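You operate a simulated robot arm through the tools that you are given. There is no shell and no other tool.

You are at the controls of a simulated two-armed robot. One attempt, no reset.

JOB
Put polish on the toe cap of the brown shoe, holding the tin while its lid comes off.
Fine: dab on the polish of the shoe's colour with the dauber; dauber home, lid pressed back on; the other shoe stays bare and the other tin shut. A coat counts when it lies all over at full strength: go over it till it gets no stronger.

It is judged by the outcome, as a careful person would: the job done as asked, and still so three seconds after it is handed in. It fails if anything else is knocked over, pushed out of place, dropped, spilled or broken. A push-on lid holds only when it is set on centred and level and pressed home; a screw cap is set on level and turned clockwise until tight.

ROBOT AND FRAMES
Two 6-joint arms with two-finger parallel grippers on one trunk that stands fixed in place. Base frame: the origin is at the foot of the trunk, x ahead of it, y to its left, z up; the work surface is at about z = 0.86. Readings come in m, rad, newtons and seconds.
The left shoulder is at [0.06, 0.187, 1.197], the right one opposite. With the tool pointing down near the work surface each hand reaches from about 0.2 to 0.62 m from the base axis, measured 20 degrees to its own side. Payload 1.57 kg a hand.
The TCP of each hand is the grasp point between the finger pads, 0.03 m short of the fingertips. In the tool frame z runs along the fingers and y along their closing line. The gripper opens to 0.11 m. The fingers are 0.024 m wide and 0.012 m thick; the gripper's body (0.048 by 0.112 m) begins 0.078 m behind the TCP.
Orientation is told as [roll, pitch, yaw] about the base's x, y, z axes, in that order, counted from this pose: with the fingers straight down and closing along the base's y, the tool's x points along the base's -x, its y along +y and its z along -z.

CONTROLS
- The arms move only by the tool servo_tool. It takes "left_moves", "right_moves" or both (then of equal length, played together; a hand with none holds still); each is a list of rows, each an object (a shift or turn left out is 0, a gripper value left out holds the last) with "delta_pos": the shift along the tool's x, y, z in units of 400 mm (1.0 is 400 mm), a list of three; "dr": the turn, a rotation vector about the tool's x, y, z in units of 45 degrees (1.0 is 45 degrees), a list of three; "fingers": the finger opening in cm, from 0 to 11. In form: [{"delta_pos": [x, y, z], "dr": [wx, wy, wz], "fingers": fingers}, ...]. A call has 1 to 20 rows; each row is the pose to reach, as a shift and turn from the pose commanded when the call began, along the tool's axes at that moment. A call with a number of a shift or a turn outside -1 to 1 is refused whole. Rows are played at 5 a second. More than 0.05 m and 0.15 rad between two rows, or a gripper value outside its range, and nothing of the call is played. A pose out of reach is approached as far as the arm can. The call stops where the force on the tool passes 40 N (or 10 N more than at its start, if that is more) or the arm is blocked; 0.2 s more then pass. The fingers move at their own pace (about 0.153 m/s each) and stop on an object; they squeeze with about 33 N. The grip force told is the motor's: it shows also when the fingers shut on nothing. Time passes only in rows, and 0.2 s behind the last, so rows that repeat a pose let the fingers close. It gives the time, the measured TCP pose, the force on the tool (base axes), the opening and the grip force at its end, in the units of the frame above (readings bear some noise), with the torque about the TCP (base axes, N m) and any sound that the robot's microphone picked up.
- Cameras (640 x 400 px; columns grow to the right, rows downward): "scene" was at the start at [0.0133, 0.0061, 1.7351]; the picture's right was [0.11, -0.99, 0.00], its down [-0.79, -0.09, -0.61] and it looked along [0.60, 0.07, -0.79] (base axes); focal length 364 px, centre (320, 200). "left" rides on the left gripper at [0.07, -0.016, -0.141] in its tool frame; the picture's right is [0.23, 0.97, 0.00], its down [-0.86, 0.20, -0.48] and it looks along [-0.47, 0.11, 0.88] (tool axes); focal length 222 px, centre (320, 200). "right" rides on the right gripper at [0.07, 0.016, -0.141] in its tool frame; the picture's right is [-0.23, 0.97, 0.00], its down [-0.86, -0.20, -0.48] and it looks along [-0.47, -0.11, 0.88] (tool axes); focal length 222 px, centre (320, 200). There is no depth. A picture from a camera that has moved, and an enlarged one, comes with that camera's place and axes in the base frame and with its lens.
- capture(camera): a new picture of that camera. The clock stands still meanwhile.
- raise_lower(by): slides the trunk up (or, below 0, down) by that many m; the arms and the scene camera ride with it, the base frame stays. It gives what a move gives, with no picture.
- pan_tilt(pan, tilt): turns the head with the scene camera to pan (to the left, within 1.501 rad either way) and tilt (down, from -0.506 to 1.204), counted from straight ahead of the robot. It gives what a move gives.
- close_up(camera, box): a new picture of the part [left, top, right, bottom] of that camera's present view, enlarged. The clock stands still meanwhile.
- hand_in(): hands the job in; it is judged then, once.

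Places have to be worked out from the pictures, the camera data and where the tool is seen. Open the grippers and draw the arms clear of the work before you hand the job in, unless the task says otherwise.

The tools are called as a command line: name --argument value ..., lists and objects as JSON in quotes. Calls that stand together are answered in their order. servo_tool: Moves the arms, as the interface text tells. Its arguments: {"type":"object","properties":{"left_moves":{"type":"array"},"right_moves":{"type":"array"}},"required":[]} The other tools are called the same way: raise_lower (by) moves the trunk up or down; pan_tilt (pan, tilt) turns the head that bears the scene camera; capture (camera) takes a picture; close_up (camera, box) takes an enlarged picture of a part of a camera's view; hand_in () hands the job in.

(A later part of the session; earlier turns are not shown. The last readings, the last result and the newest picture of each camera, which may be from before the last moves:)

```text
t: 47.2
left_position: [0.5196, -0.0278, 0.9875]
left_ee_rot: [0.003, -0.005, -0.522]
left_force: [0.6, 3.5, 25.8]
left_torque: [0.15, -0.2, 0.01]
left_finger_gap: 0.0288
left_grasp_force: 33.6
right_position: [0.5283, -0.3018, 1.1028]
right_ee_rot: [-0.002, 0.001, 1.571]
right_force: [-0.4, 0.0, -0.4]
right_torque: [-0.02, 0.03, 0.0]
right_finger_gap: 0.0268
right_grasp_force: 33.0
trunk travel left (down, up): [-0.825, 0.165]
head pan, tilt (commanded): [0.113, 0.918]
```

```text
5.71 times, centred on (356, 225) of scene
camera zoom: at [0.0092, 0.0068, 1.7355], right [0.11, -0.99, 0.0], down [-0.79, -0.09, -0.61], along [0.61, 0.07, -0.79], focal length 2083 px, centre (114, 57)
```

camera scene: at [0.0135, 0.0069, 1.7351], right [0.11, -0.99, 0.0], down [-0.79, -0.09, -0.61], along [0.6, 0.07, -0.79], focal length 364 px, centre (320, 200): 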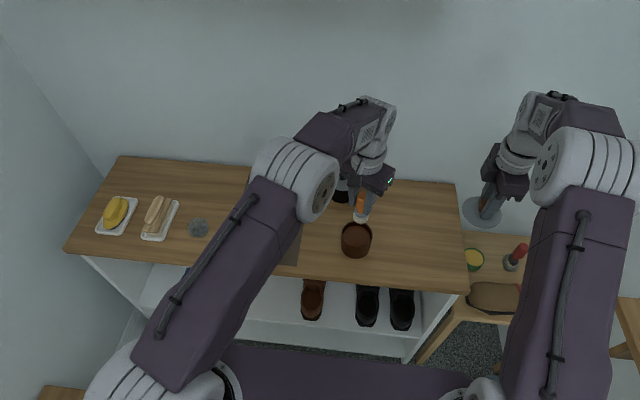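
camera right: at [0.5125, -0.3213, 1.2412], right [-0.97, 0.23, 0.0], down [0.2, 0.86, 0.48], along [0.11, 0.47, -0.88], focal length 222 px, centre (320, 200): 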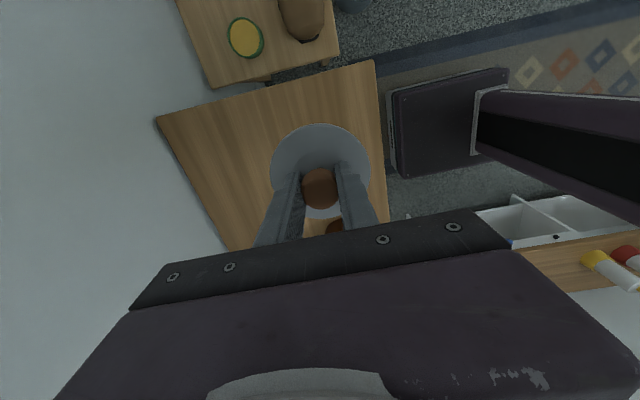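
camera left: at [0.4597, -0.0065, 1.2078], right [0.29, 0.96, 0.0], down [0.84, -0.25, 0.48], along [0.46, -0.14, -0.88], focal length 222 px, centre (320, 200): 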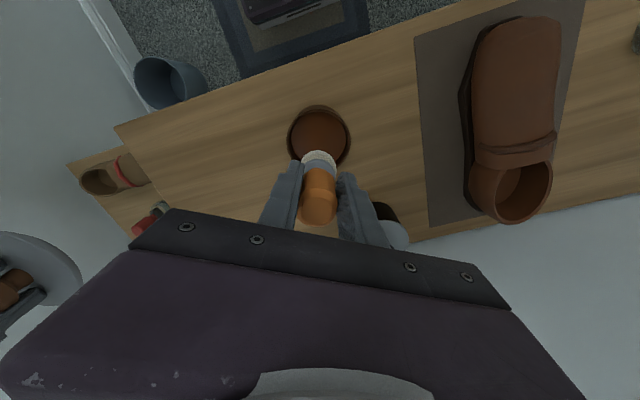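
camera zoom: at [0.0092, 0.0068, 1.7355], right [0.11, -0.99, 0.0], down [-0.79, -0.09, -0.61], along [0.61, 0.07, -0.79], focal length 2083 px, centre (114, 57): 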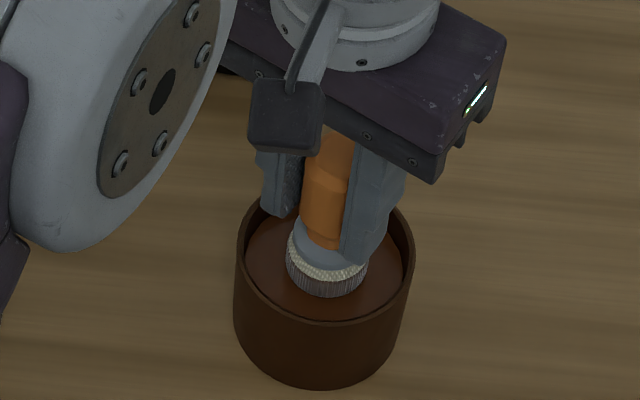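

Contact came early: 26 N at z ≈ 0.9875, with the bristle ends darkening with polish. I ease off a little and hold, then check.

servo_tool --left_moves '[{"delta_pos": [0, 0, -0.01]}, {"delta_pos": [0, 0, -0.0125]}, {"delta_pos": [0, 0, -0.0125]}]'

close_up --camera "scene" --box '[300, 190, 412, 260]'

close_up --camera "left" --box '[240, 80, 400, 220]'

```text
t: 48.0
left_position: [0.5194, -0.0259, 0.9905]
left_ee_rot: [0.0, 0.003, -0.524]
left_force: [-0.2, 0.6, -0.6]
left_torque: [0.02, 0.01, -0.02]
left_finger_gap: 0.0284
left_grasp_force: 32.6
right_position: [0.5295, -0.3033, 1.1003]
right_ee_rot: [-0.002, 0.001, 1.572]
right_force: [0.4, 0.3, 0.2]
right_torque: [0.01, 0.02, -0.01]
right_finger_gap: 0.0268
right_grasp_force: 33.0
trunk travel left (down, up): [-0.825, 0.165]
head pan, tilt (commanded): [0.113, 0.918]
```

```text
5.71 times, centred on (356, 225) of scene
camera zoom: at [0.0134, 0.006, 1.7349], right [0.11, -0.99, 0.0], down [-0.79, -0.09, -0.61], along [0.6, 0.07, -0.79], focal length 2083 px, centre (114, 57)
```

zoom: 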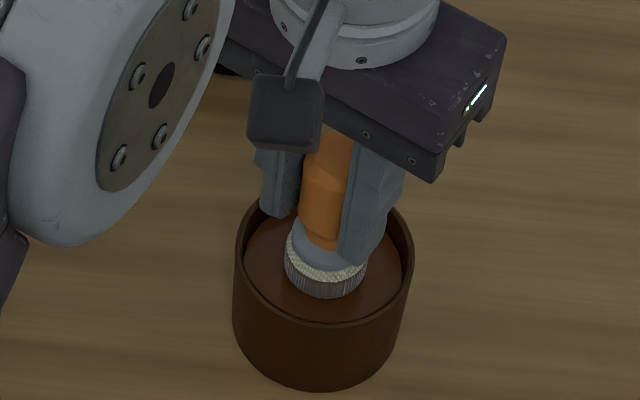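

```text
2.86 times, centred on (320, 150) of left
camera zoom: at [0.45, -0.0044, 1.1311], right [0.29, 0.96, 0.0], down [0.84, -0.26, 0.48], along [0.46, -0.14, -0.88], focal length 635 px, centre (320, 343)
```

zoom: 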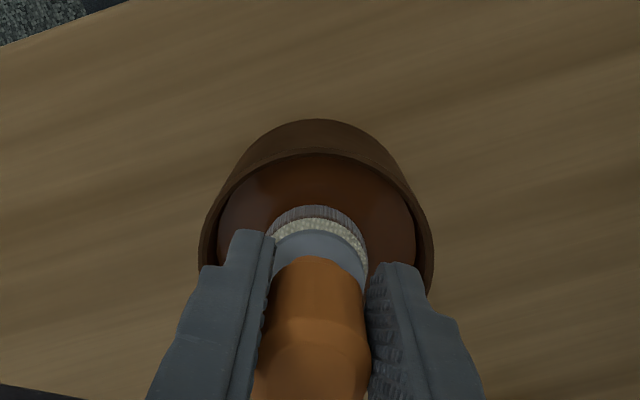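

The bristle ends are loaded with polish and contact just released at TCP z ≈ 0.990. I lift the dauber and carry it over the toe at about (0.495, 0.216).

servo_tool --left_moves '[{"delta_pos": [0, 0, -0.05]}, {"delta_pos": [0, 0, -0.12]}, {"delta_pos": [0, 0, -0.19]}, {"delta_pos": [0.0511, 0.0709, -0.19]}, {"delta_pos": [0.1021, 0.1419, -0.19]}, {"delta_pos": [0.1532, 0.2128, -0.19]}, {"delta_pos": [0.2043, 0.2837, -0.19]}, {"delta_pos": [0.2554, 0.3546, -0.19]}, {"delta_pos": [0.3064, 0.4256, -0.19]}, {"delta_pos": [0.3575, 0.4965, -0.19]}, {"delta_pos": [0.3575, 0.4965, -0.19]}]'

capture --camera "left"

close_up --camera "scene" --box '[200, 160, 328, 270]'

close_up --camera "scene" --box '[300, 200, 412, 270]'

```text
t: 50.4
left_position: [0.4949, 0.2159, 1.0669]
left_ee_rot: [0.0, 0.001, -0.523]
left_force: [0.0, 1.3, -0.7]
left_torque: [0.0, 0.0, 0.01]
left_finger_gap: 0.0284
left_grasp_force: 32.8
right_position: [0.5287, -0.3028, 1.0994]
right_ee_rot: [0.0, 0.0, 1.572]
right_force: [-0.5, -0.2, -0.2]
right_torque: [0.04, 0.01, 0.0]
right_finger_gap: 0.0269
right_grasp_force: 33.1
trunk travel left (down, up): [-0.825, 0.165]
head pan, tilt (commanded): [0.113, 0.918]
```

```text
taken
camera left: at [0.4259, 0.2385, 1.208], right [0.29, 0.96, 0.0], down [0.84, -0.26, 0.48], along [0.46, -0.14, -0.88], focal length 222 px, centre (320, 200)
```

left: 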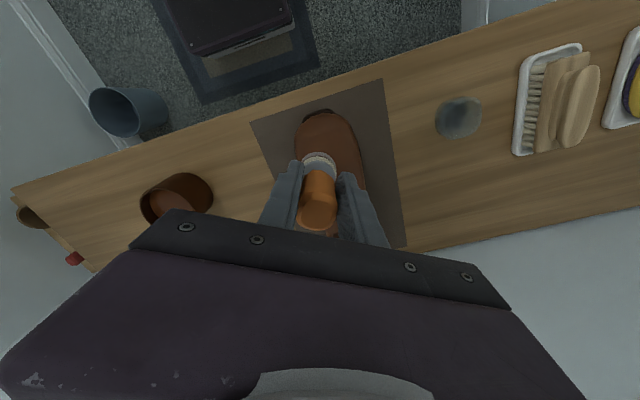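

```text
3.64 times, centred on (264, 215) of scene
camera zoom: at [0.0135, 0.0054, 1.7351], right [0.11, -0.99, 0.0], down [-0.79, -0.09, -0.61], along [0.6, 0.07, -0.79], focal length 1326 px, centre (524, 146)
```

zoom: 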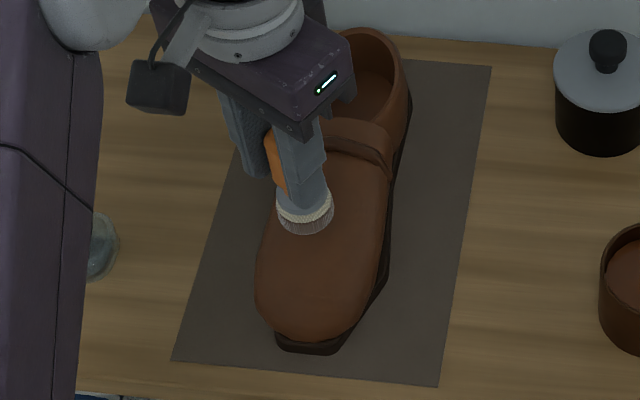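

```text
5.71 times, centred on (356, 235) of scene
camera zoom: at [0.0135, 0.0054, 1.7351], right [0.11, -0.99, 0.0], down [-0.79, -0.09, -0.61], along [0.6, 0.07, -0.79], focal length 2083 px, centre (114, 0)
```

zoom: 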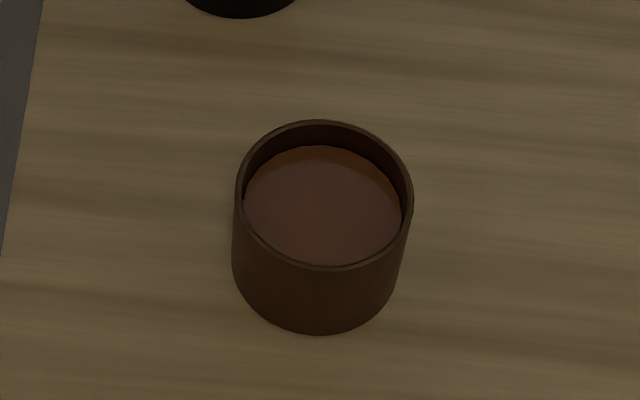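

The tin stayed in place. I zoom on the toe from the left camera before the first dab.

close_up --camera "left" --box '[270, 90, 390, 210]'

close_up --camera "scene" --box '[236, 200, 300, 260]'

```text
3.33 times, centred on (330, 150) of left
camera zoom: at [0.4259, 0.2385, 1.208], right [0.29, 0.96, 0.0], down [0.84, -0.26, 0.48], along [0.46, -0.14, -0.88], focal length 740 px, centre (287, 367)
```

zoom: 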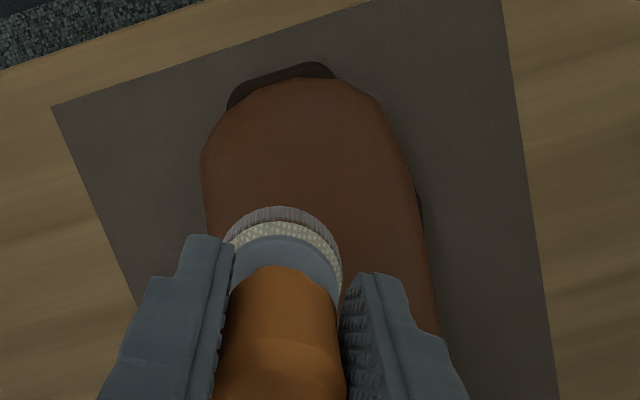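

```text
6.67 times, centred on (268, 230) of scene
camera zoom: at [0.0135, 0.0054, 1.7351], right [0.11, -0.99, 0.0], down [-0.79, -0.09, -0.61], along [0.6, 0.07, -0.79], focal length 2430 px, centre (667, 0)
```

zoom: 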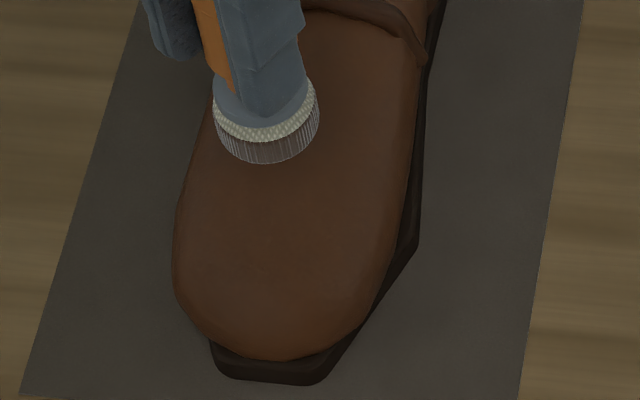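

Comparing views, the bristle end sits about (+0.010, -0.002) from the TCP. The toe spans x from 0.465 and y 0.183–0.263, centre y ≈ 0.2205. I place the bristles over (0.497, 0.2205) and lower to just above the expected surface.

servo_tool --left_moves '[{"delta_pos": [0.0255, 0.0043, 0.05]}, {"delta_pos": [0.0255, 0.0043, 0.1]}, {"delta_pos": [0.0255, 0.0043, 0.14]}, {"delta_pos": [0.0255, 0.0043, 0.15]}, {"delta_pos": [0.0255, 0.0043, 0.155]}]'

close_up --camera "scene" --box '[236, 200, 300, 260]'

close_up --camera "left" --box '[270, 90, 390, 210]'

```text
t: 51.6
left_position: [0.488, 0.223, 1.0041]
left_ee_rot: [0.001, -0.001, -0.524]
left_force: [-0.3, 0.3, -1.1]
left_torque: [0.0, 0.0, 0.03]
left_finger_gap: 0.0283
left_grasp_force: 33.4
right_position: [0.5289, -0.3035, 1.0999]
right_ee_rot: [-0.001, 0.001, 1.571]
right_force: [-0.8, 0.2, 0.3]
right_torque: [0.03, -0.02, -0.01]
right_finger_gap: 0.027
right_grasp_force: 32.6
trunk travel left (down, up): [-0.825, 0.165]
head pan, tilt (commanded): [0.113, 0.918]
```

```text
6.67 times, centred on (268, 230) of scene
camera zoom: at [0.0136, 0.0059, 1.7351], right [0.11, -0.99, 0.0], down [-0.79, -0.09, -0.61], along [0.6, 0.07, -0.79], focal length 2430 px, centre (667, 0)
```

zoom: 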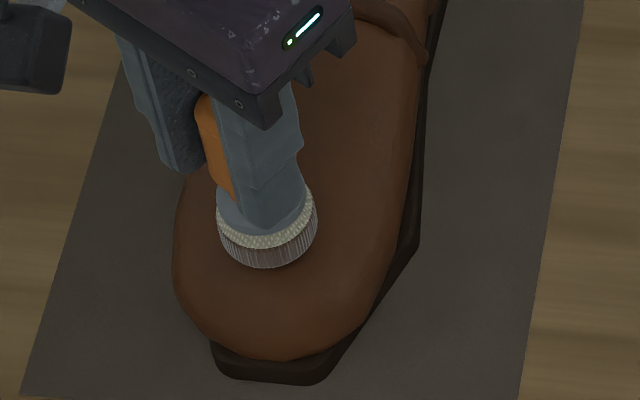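

```text
3.33 times, centred on (330, 150) of left
camera zoom: at [0.4182, 0.2452, 1.146], right [0.29, 0.96, 0.0], down [0.84, -0.26, 0.48], along [0.46, -0.14, -0.88], focal length 740 px, centre (287, 367)
```

zoom: 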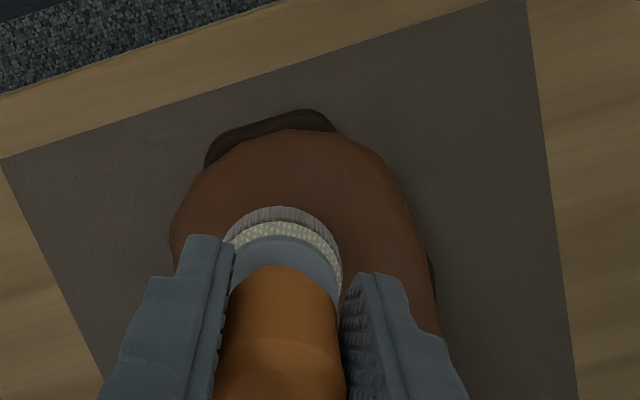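

The bristles are nearly over the toe's middle. I step down 2 mm at a time, watching the force.

servo_tool --left_moves '[{"delta_pos": [0, 0, 0.005]}, {"delta_pos": [0, 0, 0.01]}, {"delta_pos": [0, 0, 0.015]}]'

```text
t: 52.4
left_position: [0.4868, 0.2237, 0.998]
left_ee_rot: [-0.001, 0.0, -0.523]
left_force: [0.1, 0.4, 0.0]
left_torque: [-0.01, -0.02, -0.01]
left_finger_gap: 0.0285
left_grasp_force: 33.4
right_position: [0.5293, -0.3014, 1.1]
right_ee_rot: [0.0, 0.001, 1.571]
right_force: [0.5, -0.1, 0.9]
right_torque: [0.0, -0.01, -0.02]
right_finger_gap: 0.0272
right_grasp_force: 33.1
trunk travel left (down, up): [-0.825, 0.165]
head pan, tilt (commanded): [0.113, 0.918]
```

No contact yet at z 0.998. I notice the right finger gap creeping from 25.8 to 27.2 mm, so I check how the lid sits in the right hand.

capture --camera "right"

close_up --camera "right" --box '[240, 100, 400, 240]'

close_up --camera "scene" --box '[440, 150, 552, 230]'

```text
taken
camera right: at [0.5124, -0.3713, 1.2409], right [-0.97, 0.23, 0.0], down [0.2, 0.86, 0.48], along [0.11, 0.47, -0.88], focal length 222 px, centre (320, 200)
```

right: 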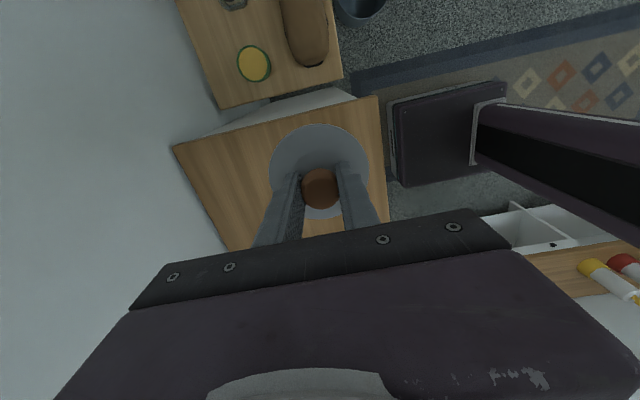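

```text
2.86 times, centred on (320, 170) of right
camera zoom: at [0.5124, -0.3713, 1.2409], right [-0.97, 0.23, 0.0], down [0.2, 0.86, 0.48], along [0.11, 0.47, -0.88], focal length 635 px, centre (320, 286)
```

zoom: 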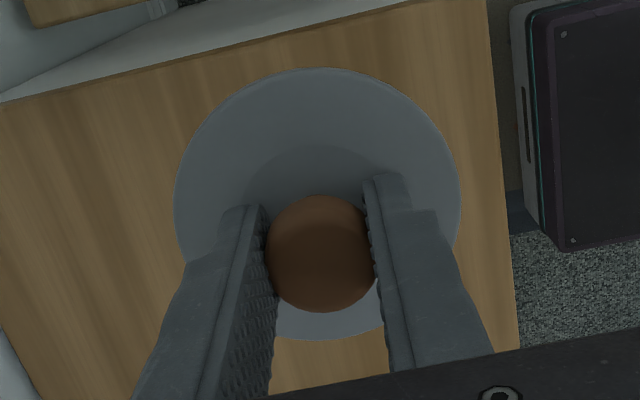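

```text
5.00 times, centred on (496, 190) of scene
camera zoom: at [0.0136, 0.006, 1.7351], right [0.11, -0.99, 0.0], down [-0.79, -0.09, -0.61], along [0.6, 0.07, -0.79], focal length 1823 px, centre (-560, 250)
```

zoom: 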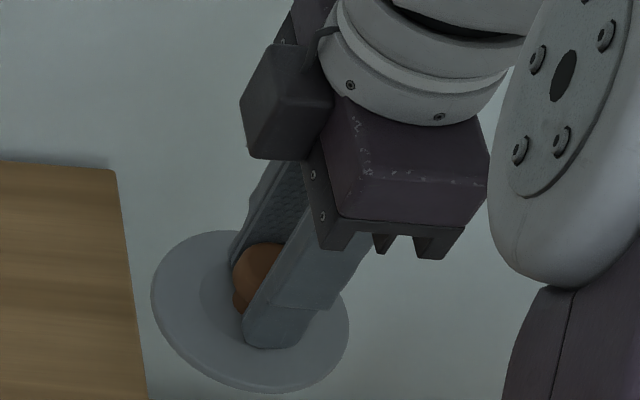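

The lid still sits almost the same in the fingers (shift under 1 mm), but to avoid any creeping slip I'll rest it, still gripped, on the empty table at about (0.52, -0.20). First I lower it to near the surface.

servo_tool --right_moves '[{"delta_pos": [-0.0425, 0.0038, 0.0708]}, {"delta_pos": [-0.085, 0.0075, 0.1417]}, {"delta_pos": [-0.1275, 0.0113, 0.2125]}, {"delta_pos": [-0.17, 0.015, 0.2833]}, {"delta_pos": [-0.2125, 0.0188, 0.3542]}, {"delta_pos": [-0.255, 0.0225, 0.425]}, {"delta_pos": [-0.255, 0.0225, 0.425]}]'

close_up --camera "scene" --box '[350, 180, 490, 280]'

capture --camera "right"

```text
t: 54.0
left_position: [0.4874, 0.2225, 0.9983]
left_ee_rot: [0.001, -0.001, -0.524]
left_force: [-0.6, 0.3, -0.2]
left_torque: [0.03, 0.01, -0.02]
left_finger_gap: 0.0282
left_grasp_force: 32.3
right_position: [0.521, -0.1996, 0.9288]
right_ee_rot: [-0.002, 0.0, 1.571]
right_force: [0.1, 0.2, 0.0]
right_torque: [0.03, 0.03, -0.03]
right_finger_gap: 0.027
right_grasp_force: 32.9
trunk travel left (down, up): [-0.825, 0.165]
head pan, tilt (commanded): [0.113, 0.918]
```

```text
4.00 times, centred on (420, 230) of scene
camera zoom: at [0.0132, 0.0059, 1.7351], right [0.11, -0.99, 0.0], down [-0.79, -0.09, -0.61], along [0.6, 0.07, -0.79], focal length 1458 px, centre (-80, 80)
```

zoom: 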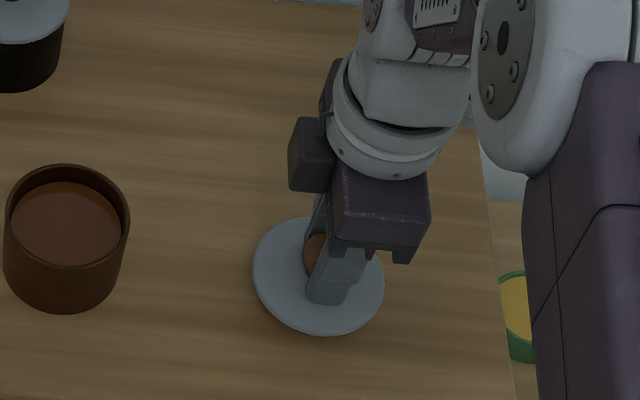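

```text
taken
camera right: at [0.503, -0.2684, 1.0703], right [-0.97, 0.23, 0.0], down [0.2, 0.85, 0.48], along [0.11, 0.47, -0.88], focal length 222 px, centre (320, 200)
```

right: 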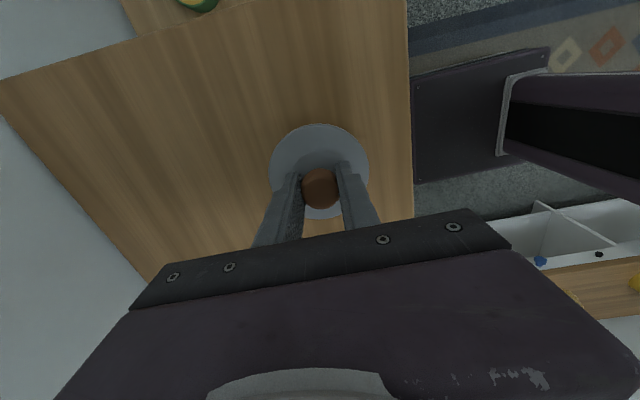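

The lid hangs about 2 cm above the table. I lower it in small steps, checking for contact.

servo_tool --right_moves '[{"delta_pos": [0, 0, 0.01]}, {"delta_pos": [0, 0, 0.02]}, {"delta_pos": [0, 0, 0.025]}, {"delta_pos": [0, 0, 0.03]}]'

```text
t: 55.0
left_position: [0.4882, 0.225, 0.9981]
left_ee_rot: [0.0, 0.0, -0.523]
left_force: [0.2, 0.4, -1.6]
left_torque: [-0.01, -0.03, 0.0]
left_finger_gap: 0.0282
left_grasp_force: 32.4
right_position: [0.5218, -0.2002, 0.9183]
right_ee_rot: [0.001, 0.0, 1.569]
right_force: [0.3, 0.2, -0.9]
right_torque: [0.04, -0.05, -0.02]
right_finger_gap: 0.0269
right_grasp_force: 33.0
trunk travel left (down, up): [-0.825, 0.165]
head pan, tilt (commanded): [0.113, 0.918]
```

servo_tool --right_moves '[{"delta_pos": [0, 0, 0.005]}, {"delta_pos": [0, 0, 0.01]}, {"delta_pos": [0, 0, 0.015]}, {"delta_pos": [0, 0, 0.02]}]'

close_up --camera "scene" --box '[380, 210, 470, 280]'

```text
t: 56.0
left_position: [0.4872, 0.2246, 0.9987]
left_ee_rot: [0.0, -0.001, -0.525]
left_force: [0.4, -1.2, -0.7]
left_torque: [0.04, 0.01, 0.0]
left_finger_gap: 0.0282
left_grasp_force: 33.0
right_position: [0.5204, -0.1988, 0.9104]
right_ee_rot: [0.001, 0.0, 1.57]
right_force: [0.0, 0.2, -0.4]
right_torque: [-0.02, 0.02, 0.03]
right_finger_gap: 0.0271
right_grasp_force: 32.8
trunk travel left (down, up): [-0.825, 0.165]
head pan, tilt (commanded): [0.113, 0.918]
```

```text
5.71 times, centred on (425, 245) of scene
camera zoom: at [0.0136, 0.0061, 1.7351], right [0.11, -0.99, 0.0], down [-0.79, -0.09, -0.61], along [0.6, 0.07, -0.79], focal length 2083 px, centre (-280, -57)
```

zoom: 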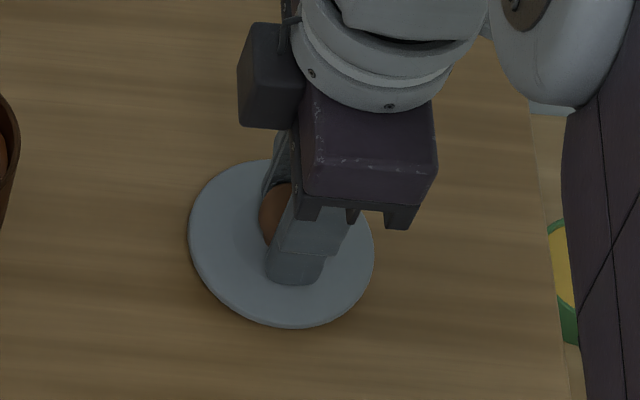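

Still no contact at TCP z 0.910; I continue down slowly.

servo_tool --right_moves '[{"delta_pos": [0, 0, 0.004]}, {"delta_pos": [0, 0, 0.008]}, {"delta_pos": [0, 0, 0.011]}]'

```text
t: 56.8
left_position: [0.4869, 0.2254, 0.9979]
left_ee_rot: [0.001, 0.002, -0.524]
left_force: [0.0, -0.6, -0.3]
left_torque: [0.0, -0.01, -0.02]
left_finger_gap: 0.0282
left_grasp_force: 33.2
right_position: [0.5207, -0.1984, 0.9062]
right_ee_rot: [0.0, 0.001, 1.57]
right_force: [0.5, 0.1, -0.3]
right_torque: [0.03, 0.02, 0.0]
right_finger_gap: 0.0267
right_grasp_force: 33.0
trunk travel left (down, up): [-0.825, 0.165]
head pan, tilt (commanded): [0.113, 0.918]
```

servo_tool --right_moves '[{"delta_pos": [0, 0, 0.004]}, {"delta_pos": [0, 0, 0.008]}]'

```text
t: 57.4
left_position: [0.487, 0.2239, 1.0005]
left_ee_rot: [0.0, -0.002, -0.523]
left_force: [0.5, -0.1, -0.8]
left_torque: [0.02, -0.03, 0.0]
left_finger_gap: 0.0281
left_grasp_force: 32.5
right_position: [0.5209, -0.1989, 0.9035]
right_ee_rot: [-0.005, -0.001, 1.571]
right_force: [1.9, -1.2, 15.5]
right_torque: [-0.01, 0.46, 0.05]
right_finger_gap: 0.0272
right_grasp_force: 32.7
trunk travel left (down, up): [-0.825, 0.165]
head pan, tilt (commanded): [0.113, 0.918]
```

Contact at z 0.9035 (15 N), with a torque showing the lid had tilted slightly in the grip. I open the fingers a little so the lid settles flat on the table, and raise the hand slightly around the knob.

servo_tool --right_moves '[{"delta_pos": [0, 0, -0.006]}, {"delta_pos": [0, 0, -0.006], "fingers": 3.2}, {"delta_pos": [0, 0, -0.006], "fingers": 4.0}, {"delta_pos": [0, 0, -0.006], "fingers": 5.0}, {"delta_pos": [0, 0, -0.006], "fingers": 5.0}]'

close_up --camera "scene" --box '[380, 210, 470, 280]'

close_up --camera "right" --box '[240, 100, 400, 240]'

```text
t: 58.6
left_position: [0.4872, 0.224, 0.9978]
left_ee_rot: [0.0, 0.001, -0.524]
left_force: [0.2, -0.1, -0.6]
left_torque: [0.05, 0.0, 0.02]
left_finger_gap: 0.0281
left_grasp_force: 33.0
right_position: [0.5199, -0.1994, 0.9049]
right_ee_rot: [-0.001, 0.0, 1.569]
right_force: [0.1, -0.7, -1.3]
right_torque: [-0.01, 0.0, 0.02]
right_finger_gap: 0.0503
right_grasp_force: 0.0
trunk travel left (down, up): [-0.825, 0.165]
head pan, tilt (commanded): [0.113, 0.918]
```

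```text
5.71 times, centred on (425, 245) of scene
camera zoom: at [0.0133, 0.0062, 1.7351], right [0.11, -0.99, 0.0], down [-0.79, -0.09, -0.61], along [0.6, 0.07, -0.79], focal length 2083 px, centre (-280, -57)
```

zoom: 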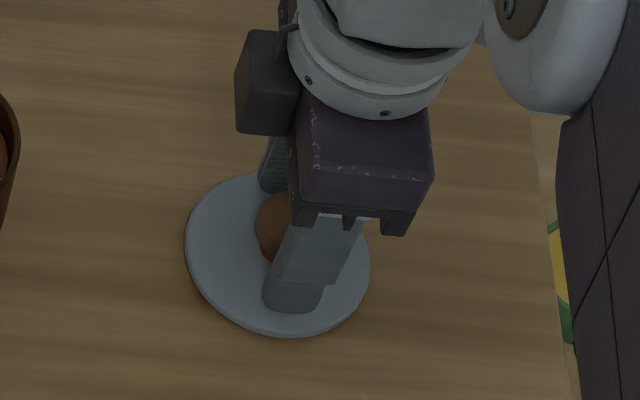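

```text
2.86 times, centred on (320, 170) of right
camera zoom: at [0.5032, -0.2687, 1.0457], right [-0.97, 0.23, 0.0], down [0.2, 0.86, 0.48], along [0.11, 0.47, -0.88], focal length 635 px, centre (320, 286)
```

zoom: 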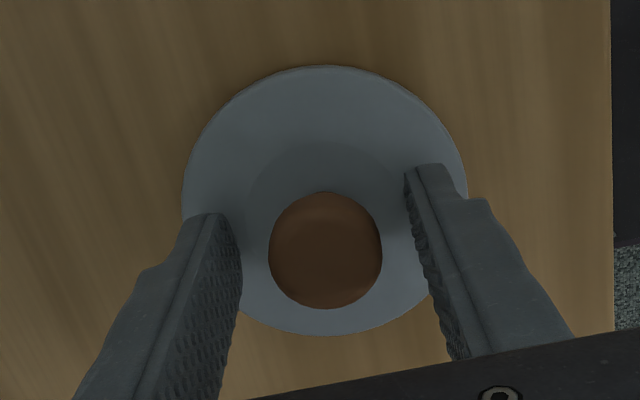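

The lid now lies flat on the table with the right fingers open around its knob. Back to the dauber: I step it down toward the toe.

servo_tool --left_moves '[{"delta_pos": [0, 0, 0.005]}, {"delta_pos": [0, 0, 0.01]}]'

```text
t: 59.2
left_position: [0.4863, 0.224, 0.9968]
left_ee_rot: [0.001, -0.001, -0.523]
left_force: [-0.1, 0.8, 8.5]
left_torque: [0.04, -0.26, 0.01]
left_finger_gap: 0.0283
left_grasp_force: 33.0
right_position: [0.5195, -0.1998, 0.905]
right_ee_rot: [0.0, 0.002, 1.571]
right_force: [0.7, 0.8, 0.2]
right_torque: [0.0, 0.0, 0.0]
right_finger_gap: 0.0502
right_grasp_force: 0.0
trunk travel left (down, up): [-0.825, 0.165]
head pan, tilt (commanded): [0.113, 0.918]
```

Light contact (8.5 N), mostly on the far edge of the bristles, so the surface slopes down toward the toe. I lift slightly and look at the mark.

servo_tool --left_moves '[{"delta_pos": [0, 0, 0]}, {"delta_pos": [0, 0, -0.02]}, {"delta_pos": [0.03, -0.02, -0.08]}]'

close_up --camera "scene" --box '[236, 200, 300, 260]'

close_up --camera "left" --box '[270, 90, 390, 210]'

```text
t: 60.0
left_position: [0.4713, 0.2225, 1.0259]
left_ee_rot: [0.0, 0.001, -0.523]
left_force: [-0.3, 1.0, -0.4]
left_torque: [0.0, -0.03, 0.01]
left_finger_gap: 0.0283
left_grasp_force: 32.8
right_position: [0.5188, -0.1999, 0.9041]
right_ee_rot: [-0.002, 0.0, 1.57]
right_force: [-0.6, 0.3, 0.5]
right_torque: [0.02, 0.02, -0.02]
right_finger_gap: 0.0502
right_grasp_force: 0.1
trunk travel left (down, up): [-0.825, 0.165]
head pan, tilt (commanded): [0.113, 0.918]
```

```text
6.67 times, centred on (268, 230) of scene
camera zoom: at [0.0108, 0.0055, 1.735], right [0.11, -0.99, 0.0], down [-0.79, -0.09, -0.61], along [0.6, 0.07, -0.79], focal length 2430 px, centre (667, 0)
```

zoom: 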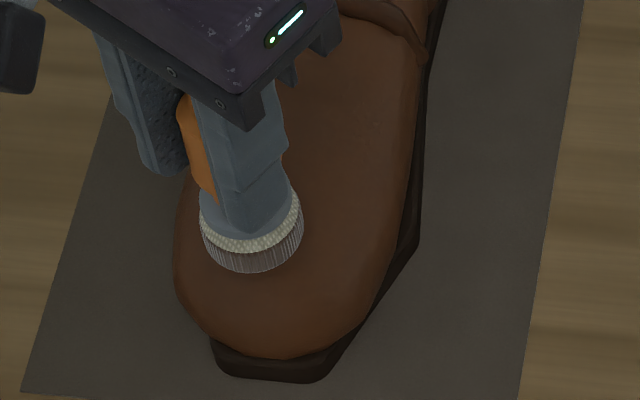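

```text
3.33 times, centred on (330, 150) of left
camera zoom: at [0.4018, 0.2446, 1.1676], right [0.29, 0.96, 0.0], down [0.84, -0.26, 0.48], along [0.46, -0.14, -0.88], focal length 740 px, centre (287, 367)
```

zoom: 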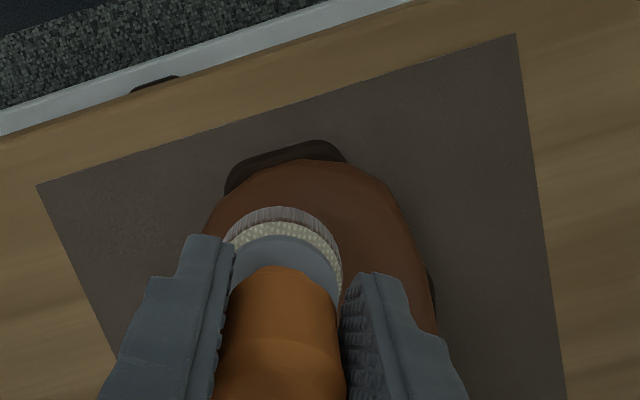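

No mark visible with the hand in the way. I move the hand aside to the left to see the whole toe.

servo_tool --left_moves '[{"delta_pos": [0.05, 0.0866, -0.05]}, {"delta_pos": [0.1, 0.1732, -0.1]}, {"delta_pos": [0.15, 0.26, -0.1]}, {"delta_pos": [0.15, 0.26, -0.1]}]'

close_up --camera "scene" --box '[236, 190, 300, 260]'

close_up --camera "left" --box '[150, 90, 310, 210]'

```text
t: 61.0
left_position: [0.4727, 0.3442, 1.0674]
left_ee_rot: [-0.001, 0.001, -0.524]
left_force: [0.2, 0.3, -1.2]
left_torque: [0.03, 0.05, -0.03]
left_finger_gap: 0.0286
left_grasp_force: 32.9
right_position: [0.5195, -0.1991, 0.9037]
right_ee_rot: [-0.001, 0.0, 1.57]
right_force: [0.7, 1.0, 0.1]
right_torque: [0.03, 0.02, -0.01]
right_finger_gap: 0.0503
right_grasp_force: 0.1
trunk travel left (down, up): [-0.825, 0.165]
head pan, tilt (commanded): [0.113, 0.918]
```

```text
5.71 times, centred on (268, 225) of scene
camera zoom: at [0.0138, 0.0058, 1.7351], right [0.11, -0.99, 0.0], down [-0.79, -0.09, -0.61], along [0.6, 0.07, -0.79], focal length 2083 px, centre (617, 57)
```

zoom: 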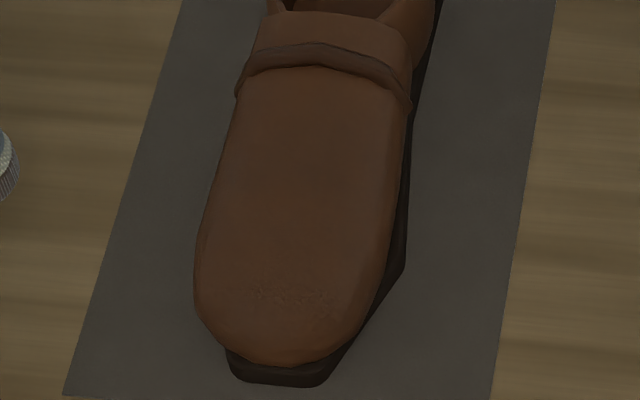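

```text
3.33 times, centred on (230, 150) of left
camera zoom: at [0.4045, 0.3655, 1.2077], right [0.29, 0.96, 0.0], down [0.84, -0.26, 0.48], along [0.46, -0.14, -0.88], focal length 740 px, centre (620, 367)
```

zoom: 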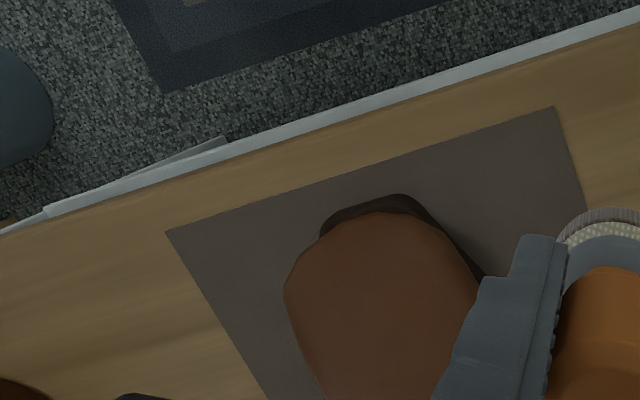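

The contact was only on the edge and left no clear mark. I'll tilt the dauber about 12° forward to match the slope and centre the bristles on about (0.490, 0.2205), ending just above the leather.

servo_tool --left_moves '[{"delta_pos": [-0.033, -0.0688, 0.01], "dr": [-0.0333, -0.0577, 0]}, {"delta_pos": [-0.0659, -0.1377, 0.02], "dr": [-0.0667, -0.1155, 0]}, {"delta_pos": [-0.0989, -0.2065, 0.03], "dr": [-0.1, -0.1732, 0]}, {"delta_pos": [-0.1318, -0.2753, 0.05], "dr": [-0.1333, -0.2309, 0]}, {"delta_pos": [-0.1318, -0.2753, 0.11], "dr": [-0.1333, -0.2309, 0]}, {"delta_pos": [-0.1318, -0.2753, 0.15], "dr": [-0.1333, -0.2309, 0]}, {"delta_pos": [-0.1318, -0.2753, 0.15], "dr": [-0.1333, -0.2309, 0]}]'

close_up --camera "scene" --box '[236, 200, 300, 260]'

close_up --camera "left" --box '[270, 90, 390, 210]'

```text
t: 62.6
left_position: [0.4643, 0.2203, 1.0067]
left_ee_rot: [0.106, -0.179, -0.534]
left_force: [-0.4, -0.3, -0.2]
left_torque: [-0.03, 0.01, 0.01]
left_finger_gap: 0.0284
left_grasp_force: 32.7
right_position: [0.5193, -0.1989, 0.9051]
right_ee_rot: [0.0, 0.0, 1.571]
right_force: [0.7, -0.1, 0.3]
right_torque: [0.04, 0.02, 0.0]
right_finger_gap: 0.05
right_grasp_force: 0.0
trunk travel left (down, up): [-0.825, 0.165]
head pan, tilt (commanded): [0.113, 0.918]
```

```text
6.67 times, centred on (268, 230) of scene
camera zoom: at [0.0128, 0.0053, 1.7351], right [0.11, -0.99, 0.0], down [-0.79, -0.09, -0.61], along [0.6, 0.07, -0.79], focal length 2430 px, centre (667, 0)
```

zoom: 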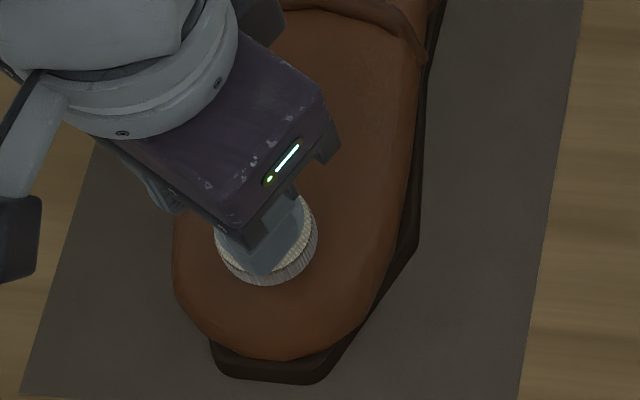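

```text
3.33 times, centred on (330, 150) of left
camera zoom: at [0.3662, 0.2425, 1.1301], right [0.28, 0.96, 0.06], down [0.72, -0.26, 0.64], along [0.63, -0.14, -0.76], focal length 740 px, centre (287, 367)
```

zoom: 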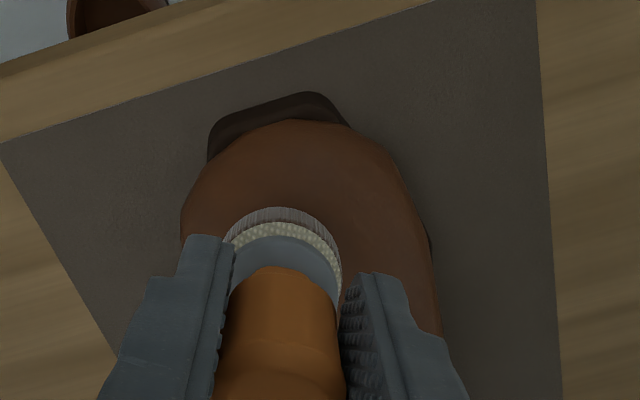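

Bristles hover just above the middle of the toe. I advance along the dauber's axis in small steps.

servo_tool --left_moves '[{"delta_pos": [0, 0, 0.0125]}, {"delta_pos": [0, 0, 0.025]}, {"delta_pos": [0, 0, 0.03]}]'

```text
t: 63.4
left_position: [0.4658, 0.2223, 0.9948]
left_ee_rot: [0.106, -0.181, -0.535]
left_force: [-0.4, 0.1, 0.1]
left_torque: [0.03, 0.02, 0.0]
left_finger_gap: 0.0283
left_grasp_force: 33.2
right_position: [0.5206, -0.1979, 0.9051]
right_ee_rot: [-0.001, -0.001, 1.571]
right_force: [0.2, 0.1, 0.2]
right_torque: [-0.02, 0.01, -0.02]
right_finger_gap: 0.0502
right_grasp_force: 0.1
trunk travel left (down, up): [-0.825, 0.165]
head pan, tilt (commanded): [0.113, 0.918]
```

servo_tool --left_moves '[{"delta_pos": [0, 0, 0.006]}, {"delta_pos": [0, 0, 0.012]}]'

```text
t: 64.0
left_position: [0.4677, 0.2218, 0.9898]
left_ee_rot: [0.106, -0.18, -0.535]
left_force: [-0.3, 0.5, -0.4]
left_torque: [0.03, -0.01, 0.01]
left_finger_gap: 0.0285
left_grasp_force: 32.6
right_position: [0.5198, -0.1996, 0.9051]
right_ee_rot: [-0.002, 0.001, 1.572]
right_force: [0.2, 0.3, 0.4]
right_torque: [0.0, 0.02, 0.0]
right_finger_gap: 0.0501
right_grasp_force: 0.0
trunk travel left (down, up): [-0.825, 0.165]
head pan, tilt (commanded): [0.113, 0.918]
```

servo_tool --left_moves '[{"delta_pos": [0, 0, 0.005]}, {"delta_pos": [0, 0, 0.01]}]'

```text
t: 64.6
left_position: [0.4668, 0.2212, 0.9886]
left_ee_rot: [0.111, -0.187, -0.535]
left_force: [-3.9, 1.1, 20.8]
left_torque: [-0.14, -0.36, -0.02]
left_finger_gap: 0.0284
left_grasp_force: 32.7
right_position: [0.5192, -0.1997, 0.9055]
right_ee_rot: [-0.002, -0.002, 1.569]
right_force: [0.0, -0.7, 0.1]
right_torque: [-0.05, -0.01, -0.01]
right_finger_gap: 0.0497
right_grasp_force: 0.0
trunk travel left (down, up): [-0.825, 0.165]
head pan, tilt (commanded): [0.113, 0.918]
```

Good, nearly flat contact at 21 N. I lift off and look for the mark left on the toe.

servo_tool --left_moves '[{"delta_pos": [0, 0, -0.005]}, {"delta_pos": [0, 0, -0.03]}, {"delta_pos": [0, 0, -0.09]}, {"delta_pos": [0.05, 0.08, -0.15]}, {"delta_pos": [0.1, 0.16, -0.17]}, {"delta_pos": [0.15, 0.25, -0.17]}, {"delta_pos": [0.15, 0.25, -0.17]}]'

close_up --camera "scene" --box '[236, 190, 300, 260]'

close_up --camera "left" --box '[150, 90, 310, 210]'

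```text
t: 66.2
left_position: [0.452, 0.3376, 1.0519]
left_ee_rot: [0.105, -0.179, -0.533]
left_force: [0.0, 0.0, -0.6]
left_torque: [0.03, -0.03, 0.02]
left_finger_gap: 0.0282
left_grasp_force: 33.0
right_position: [0.5203, -0.1998, 0.9044]
right_ee_rot: [0.0, -0.001, 1.571]
right_force: [-0.1, -0.1, 0.2]
right_torque: [0.0, 0.01, -0.01]
right_finger_gap: 0.0502
right_grasp_force: 0.1
trunk travel left (down, up): [-0.825, 0.165]
head pan, tilt (commanded): [0.113, 0.918]
```

```text
5.71 times, centred on (268, 225) of scene
camera zoom: at [0.0135, 0.0057, 1.7351], right [0.11, -0.99, 0.0], down [-0.79, -0.09, -0.61], along [0.6, 0.07, -0.79], focal length 2083 px, centre (617, 57)
```

zoom: 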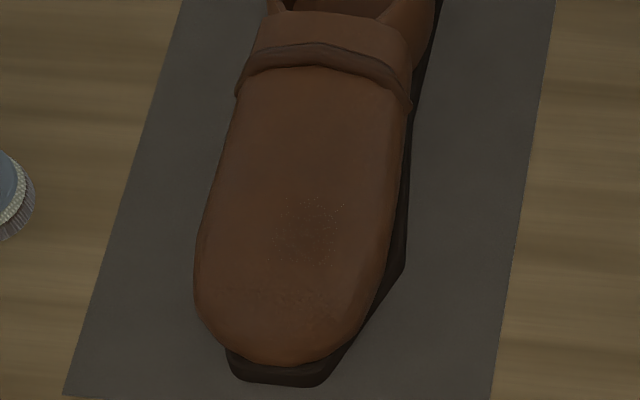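

```text
3.33 times, centred on (230, 150) of left
camera zoom: at [0.3552, 0.3593, 1.1758], right [0.28, 0.96, 0.06], down [0.72, -0.25, 0.64], along [0.63, -0.14, -0.76], focal length 740 px, centre (620, 367)
```

zoom: 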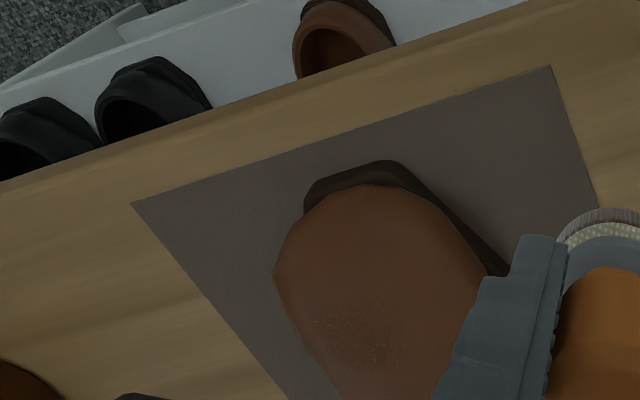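

A stippled patch shows on the toe in both views, near (0.517, 0.207). I take fresh, tighter close-ups to be sure that it is real polish rather than image grain.

close_up --camera "scene" --box '[246, 205, 294, 255]'

close_up --camera "left" --box '[210, 120, 280, 200]'

close_up --camera "right" --box '[320, 0, 480, 100]'

```text
8.00 times, centred on (270, 230) of scene
camera zoom: at [0.0135, 0.0057, 1.7351], right [0.11, -0.99, 0.0], down [-0.79, -0.09, -0.61], along [0.6, 0.07, -0.79], focal length 2916 px, centre (720, -40)
```

zoom: 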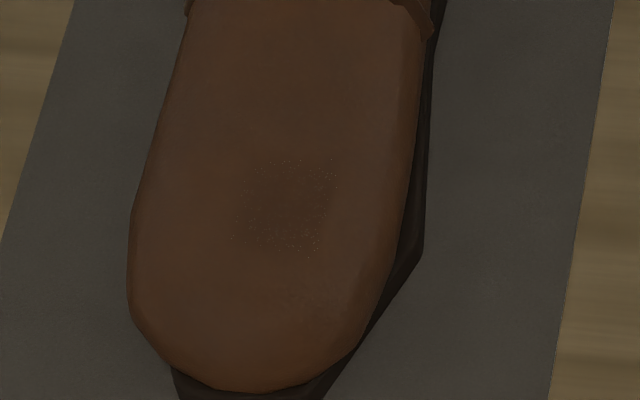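

```text
5.00 times, centred on (245, 160) of left
camera zoom: at [0.3552, 0.3593, 1.1758], right [0.28, 0.96, 0.06], down [0.72, -0.25, 0.64], along [0.63, -0.14, -0.76], focal length 1111 px, centre (695, 400)
```

zoom: 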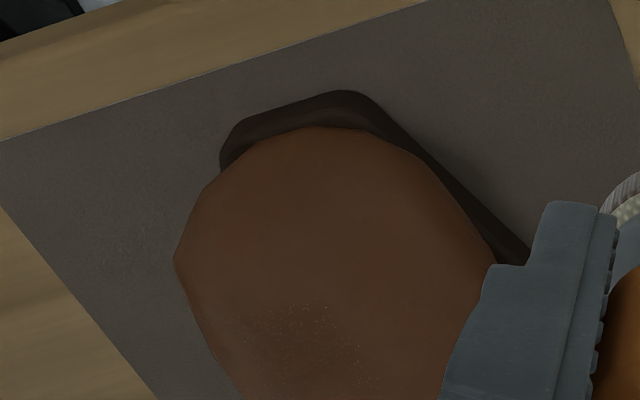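

```text
4.00 times, centred on (400, 50) of right
camera zoom: at [0.5033, -0.2689, 1.0455], right [-0.97, 0.23, 0.0], down [0.2, 0.85, 0.48], along [0.11, 0.47, -0.88], focal length 888 px, centre (0, 800)
```

zoom: 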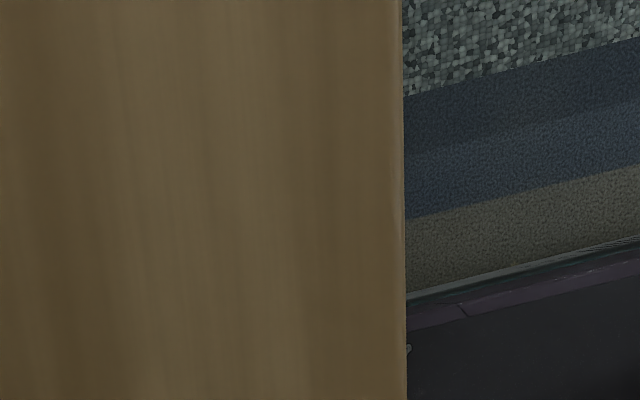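

A darker, stippled patch appears, but about 2.5 cm from where I believe the bristles touched. To tell polish from shadow, I move the hand further away and look again.

servo_tool --left_moves '[{"delta_pos": [0.05, 0.08, -0.08]}, {"delta_pos": [0.09, 0.15, -0.15]}, {"delta_pos": [0.09, 0.15, -0.15]}]'

close_up --camera "scene" --box '[246, 205, 294, 255]'

close_up --camera "left" --box '[160, 90, 290, 190]'

capture --camera "left"

```text
t: 67.0
left_position: [0.4393, 0.4075, 1.1115]
left_ee_rot: [0.107, -0.18, -0.533]
left_force: [-0.1, -0.2, -0.9]
left_torque: [0.01, 0.04, 0.02]
left_finger_gap: 0.0286
left_grasp_force: 32.7
right_position: [0.5212, -0.1997, 0.904]
right_ee_rot: [0.0, 0.001, 1.571]
right_force: [-0.2, -0.6, -0.6]
right_torque: [0.01, 0.02, 0.0]
right_finger_gap: 0.0502
right_grasp_force: 0.0
trunk travel left (down, up): [-0.825, 0.165]
head pan, tilt (commanded): [0.113, 0.918]
```

```text
8.00 times, centred on (270, 230) of scene
camera zoom: at [0.0145, 0.0051, 1.7351], right [0.11, -0.99, 0.0], down [-0.79, -0.09, -0.61], along [0.6, 0.07, -0.8], focal length 2916 px, centre (720, -40)
```

zoom: 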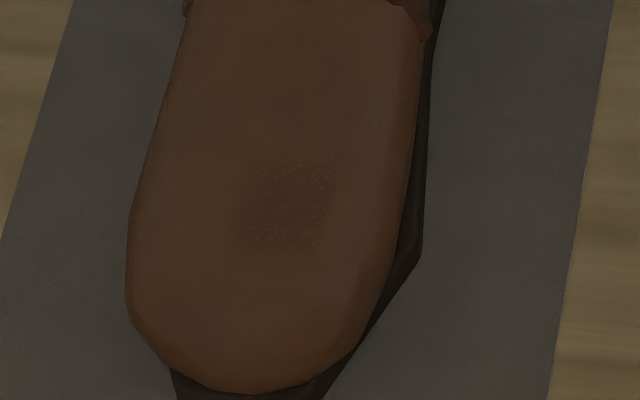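

```text
4.00 times, centred on (225, 140) of left
camera zoom: at [0.3425, 0.4295, 1.2351], right [0.28, 0.96, 0.06], down [0.72, -0.26, 0.64], along [0.63, -0.14, -0.76], focal length 888 px, centre (700, 440)
```

zoom: 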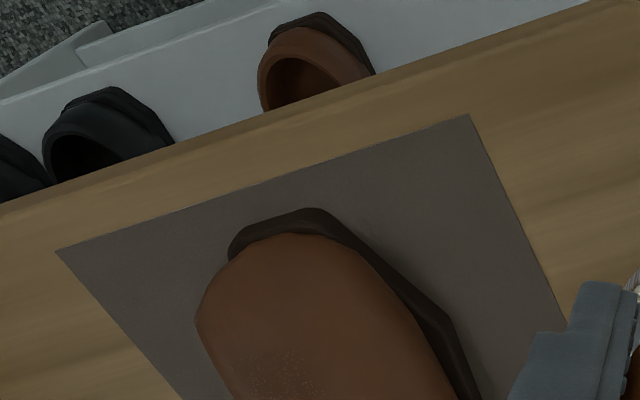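

```text
taken
camera left: at [0.3425, 0.4295, 1.2351], right [0.28, 0.96, 0.06], down [0.72, -0.26, 0.64], along [0.63, -0.14, -0.76], focal length 222 px, centre (320, 200)
```

left: 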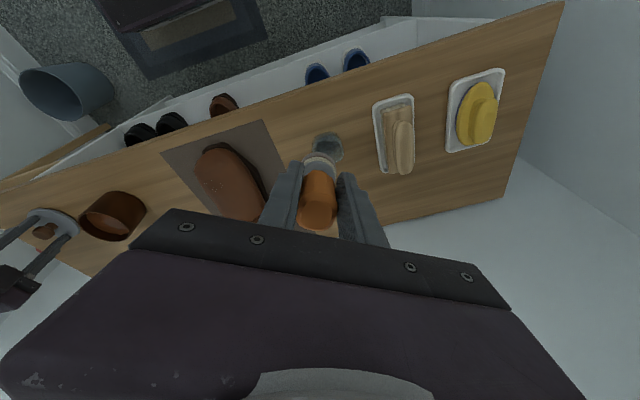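

The patch stays put, so it is real polish. I zoom in as far as possible to see its extent.

close_up --camera "scene" --box '[252, 214, 284, 254]'

close_up --camera "scene" --box '[258, 220, 278, 236]'

```text
10.00 times, centred on (268, 234) of scene
camera zoom: at [0.0145, 0.0051, 1.7351], right [0.11, -0.99, 0.0], down [-0.79, -0.09, -0.61], along [0.6, 0.07, -0.8], focal length 3645 px, centre (840, -140)
```

zoom: 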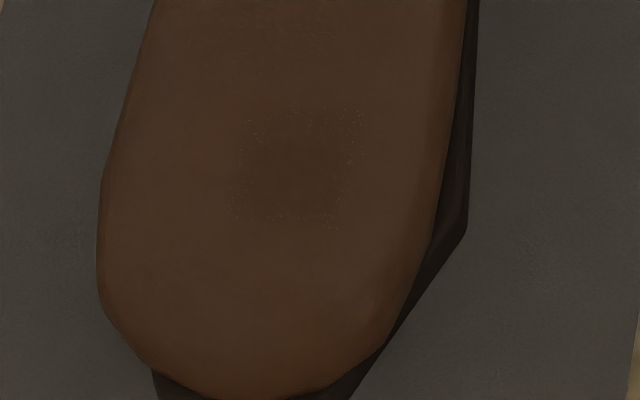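

```text
16.00 times, centred on (268, 228) of scene
camera zoom: at [0.0145, 0.0051, 1.7351], right [0.11, -0.99, 0.0], down [-0.79, -0.09, -0.61], along [0.6, 0.07, -0.8], focal length 5833 px, centre (1152, -248)
```

zoom: 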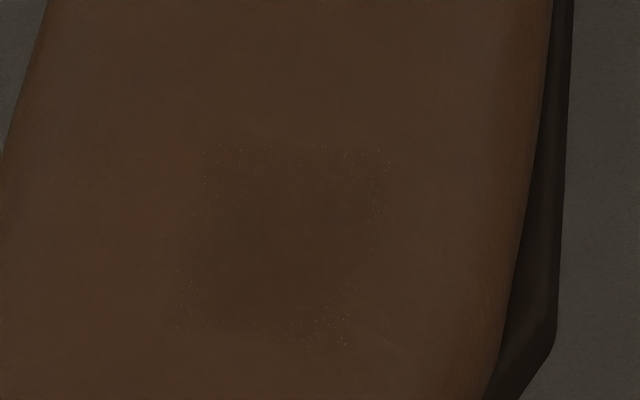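

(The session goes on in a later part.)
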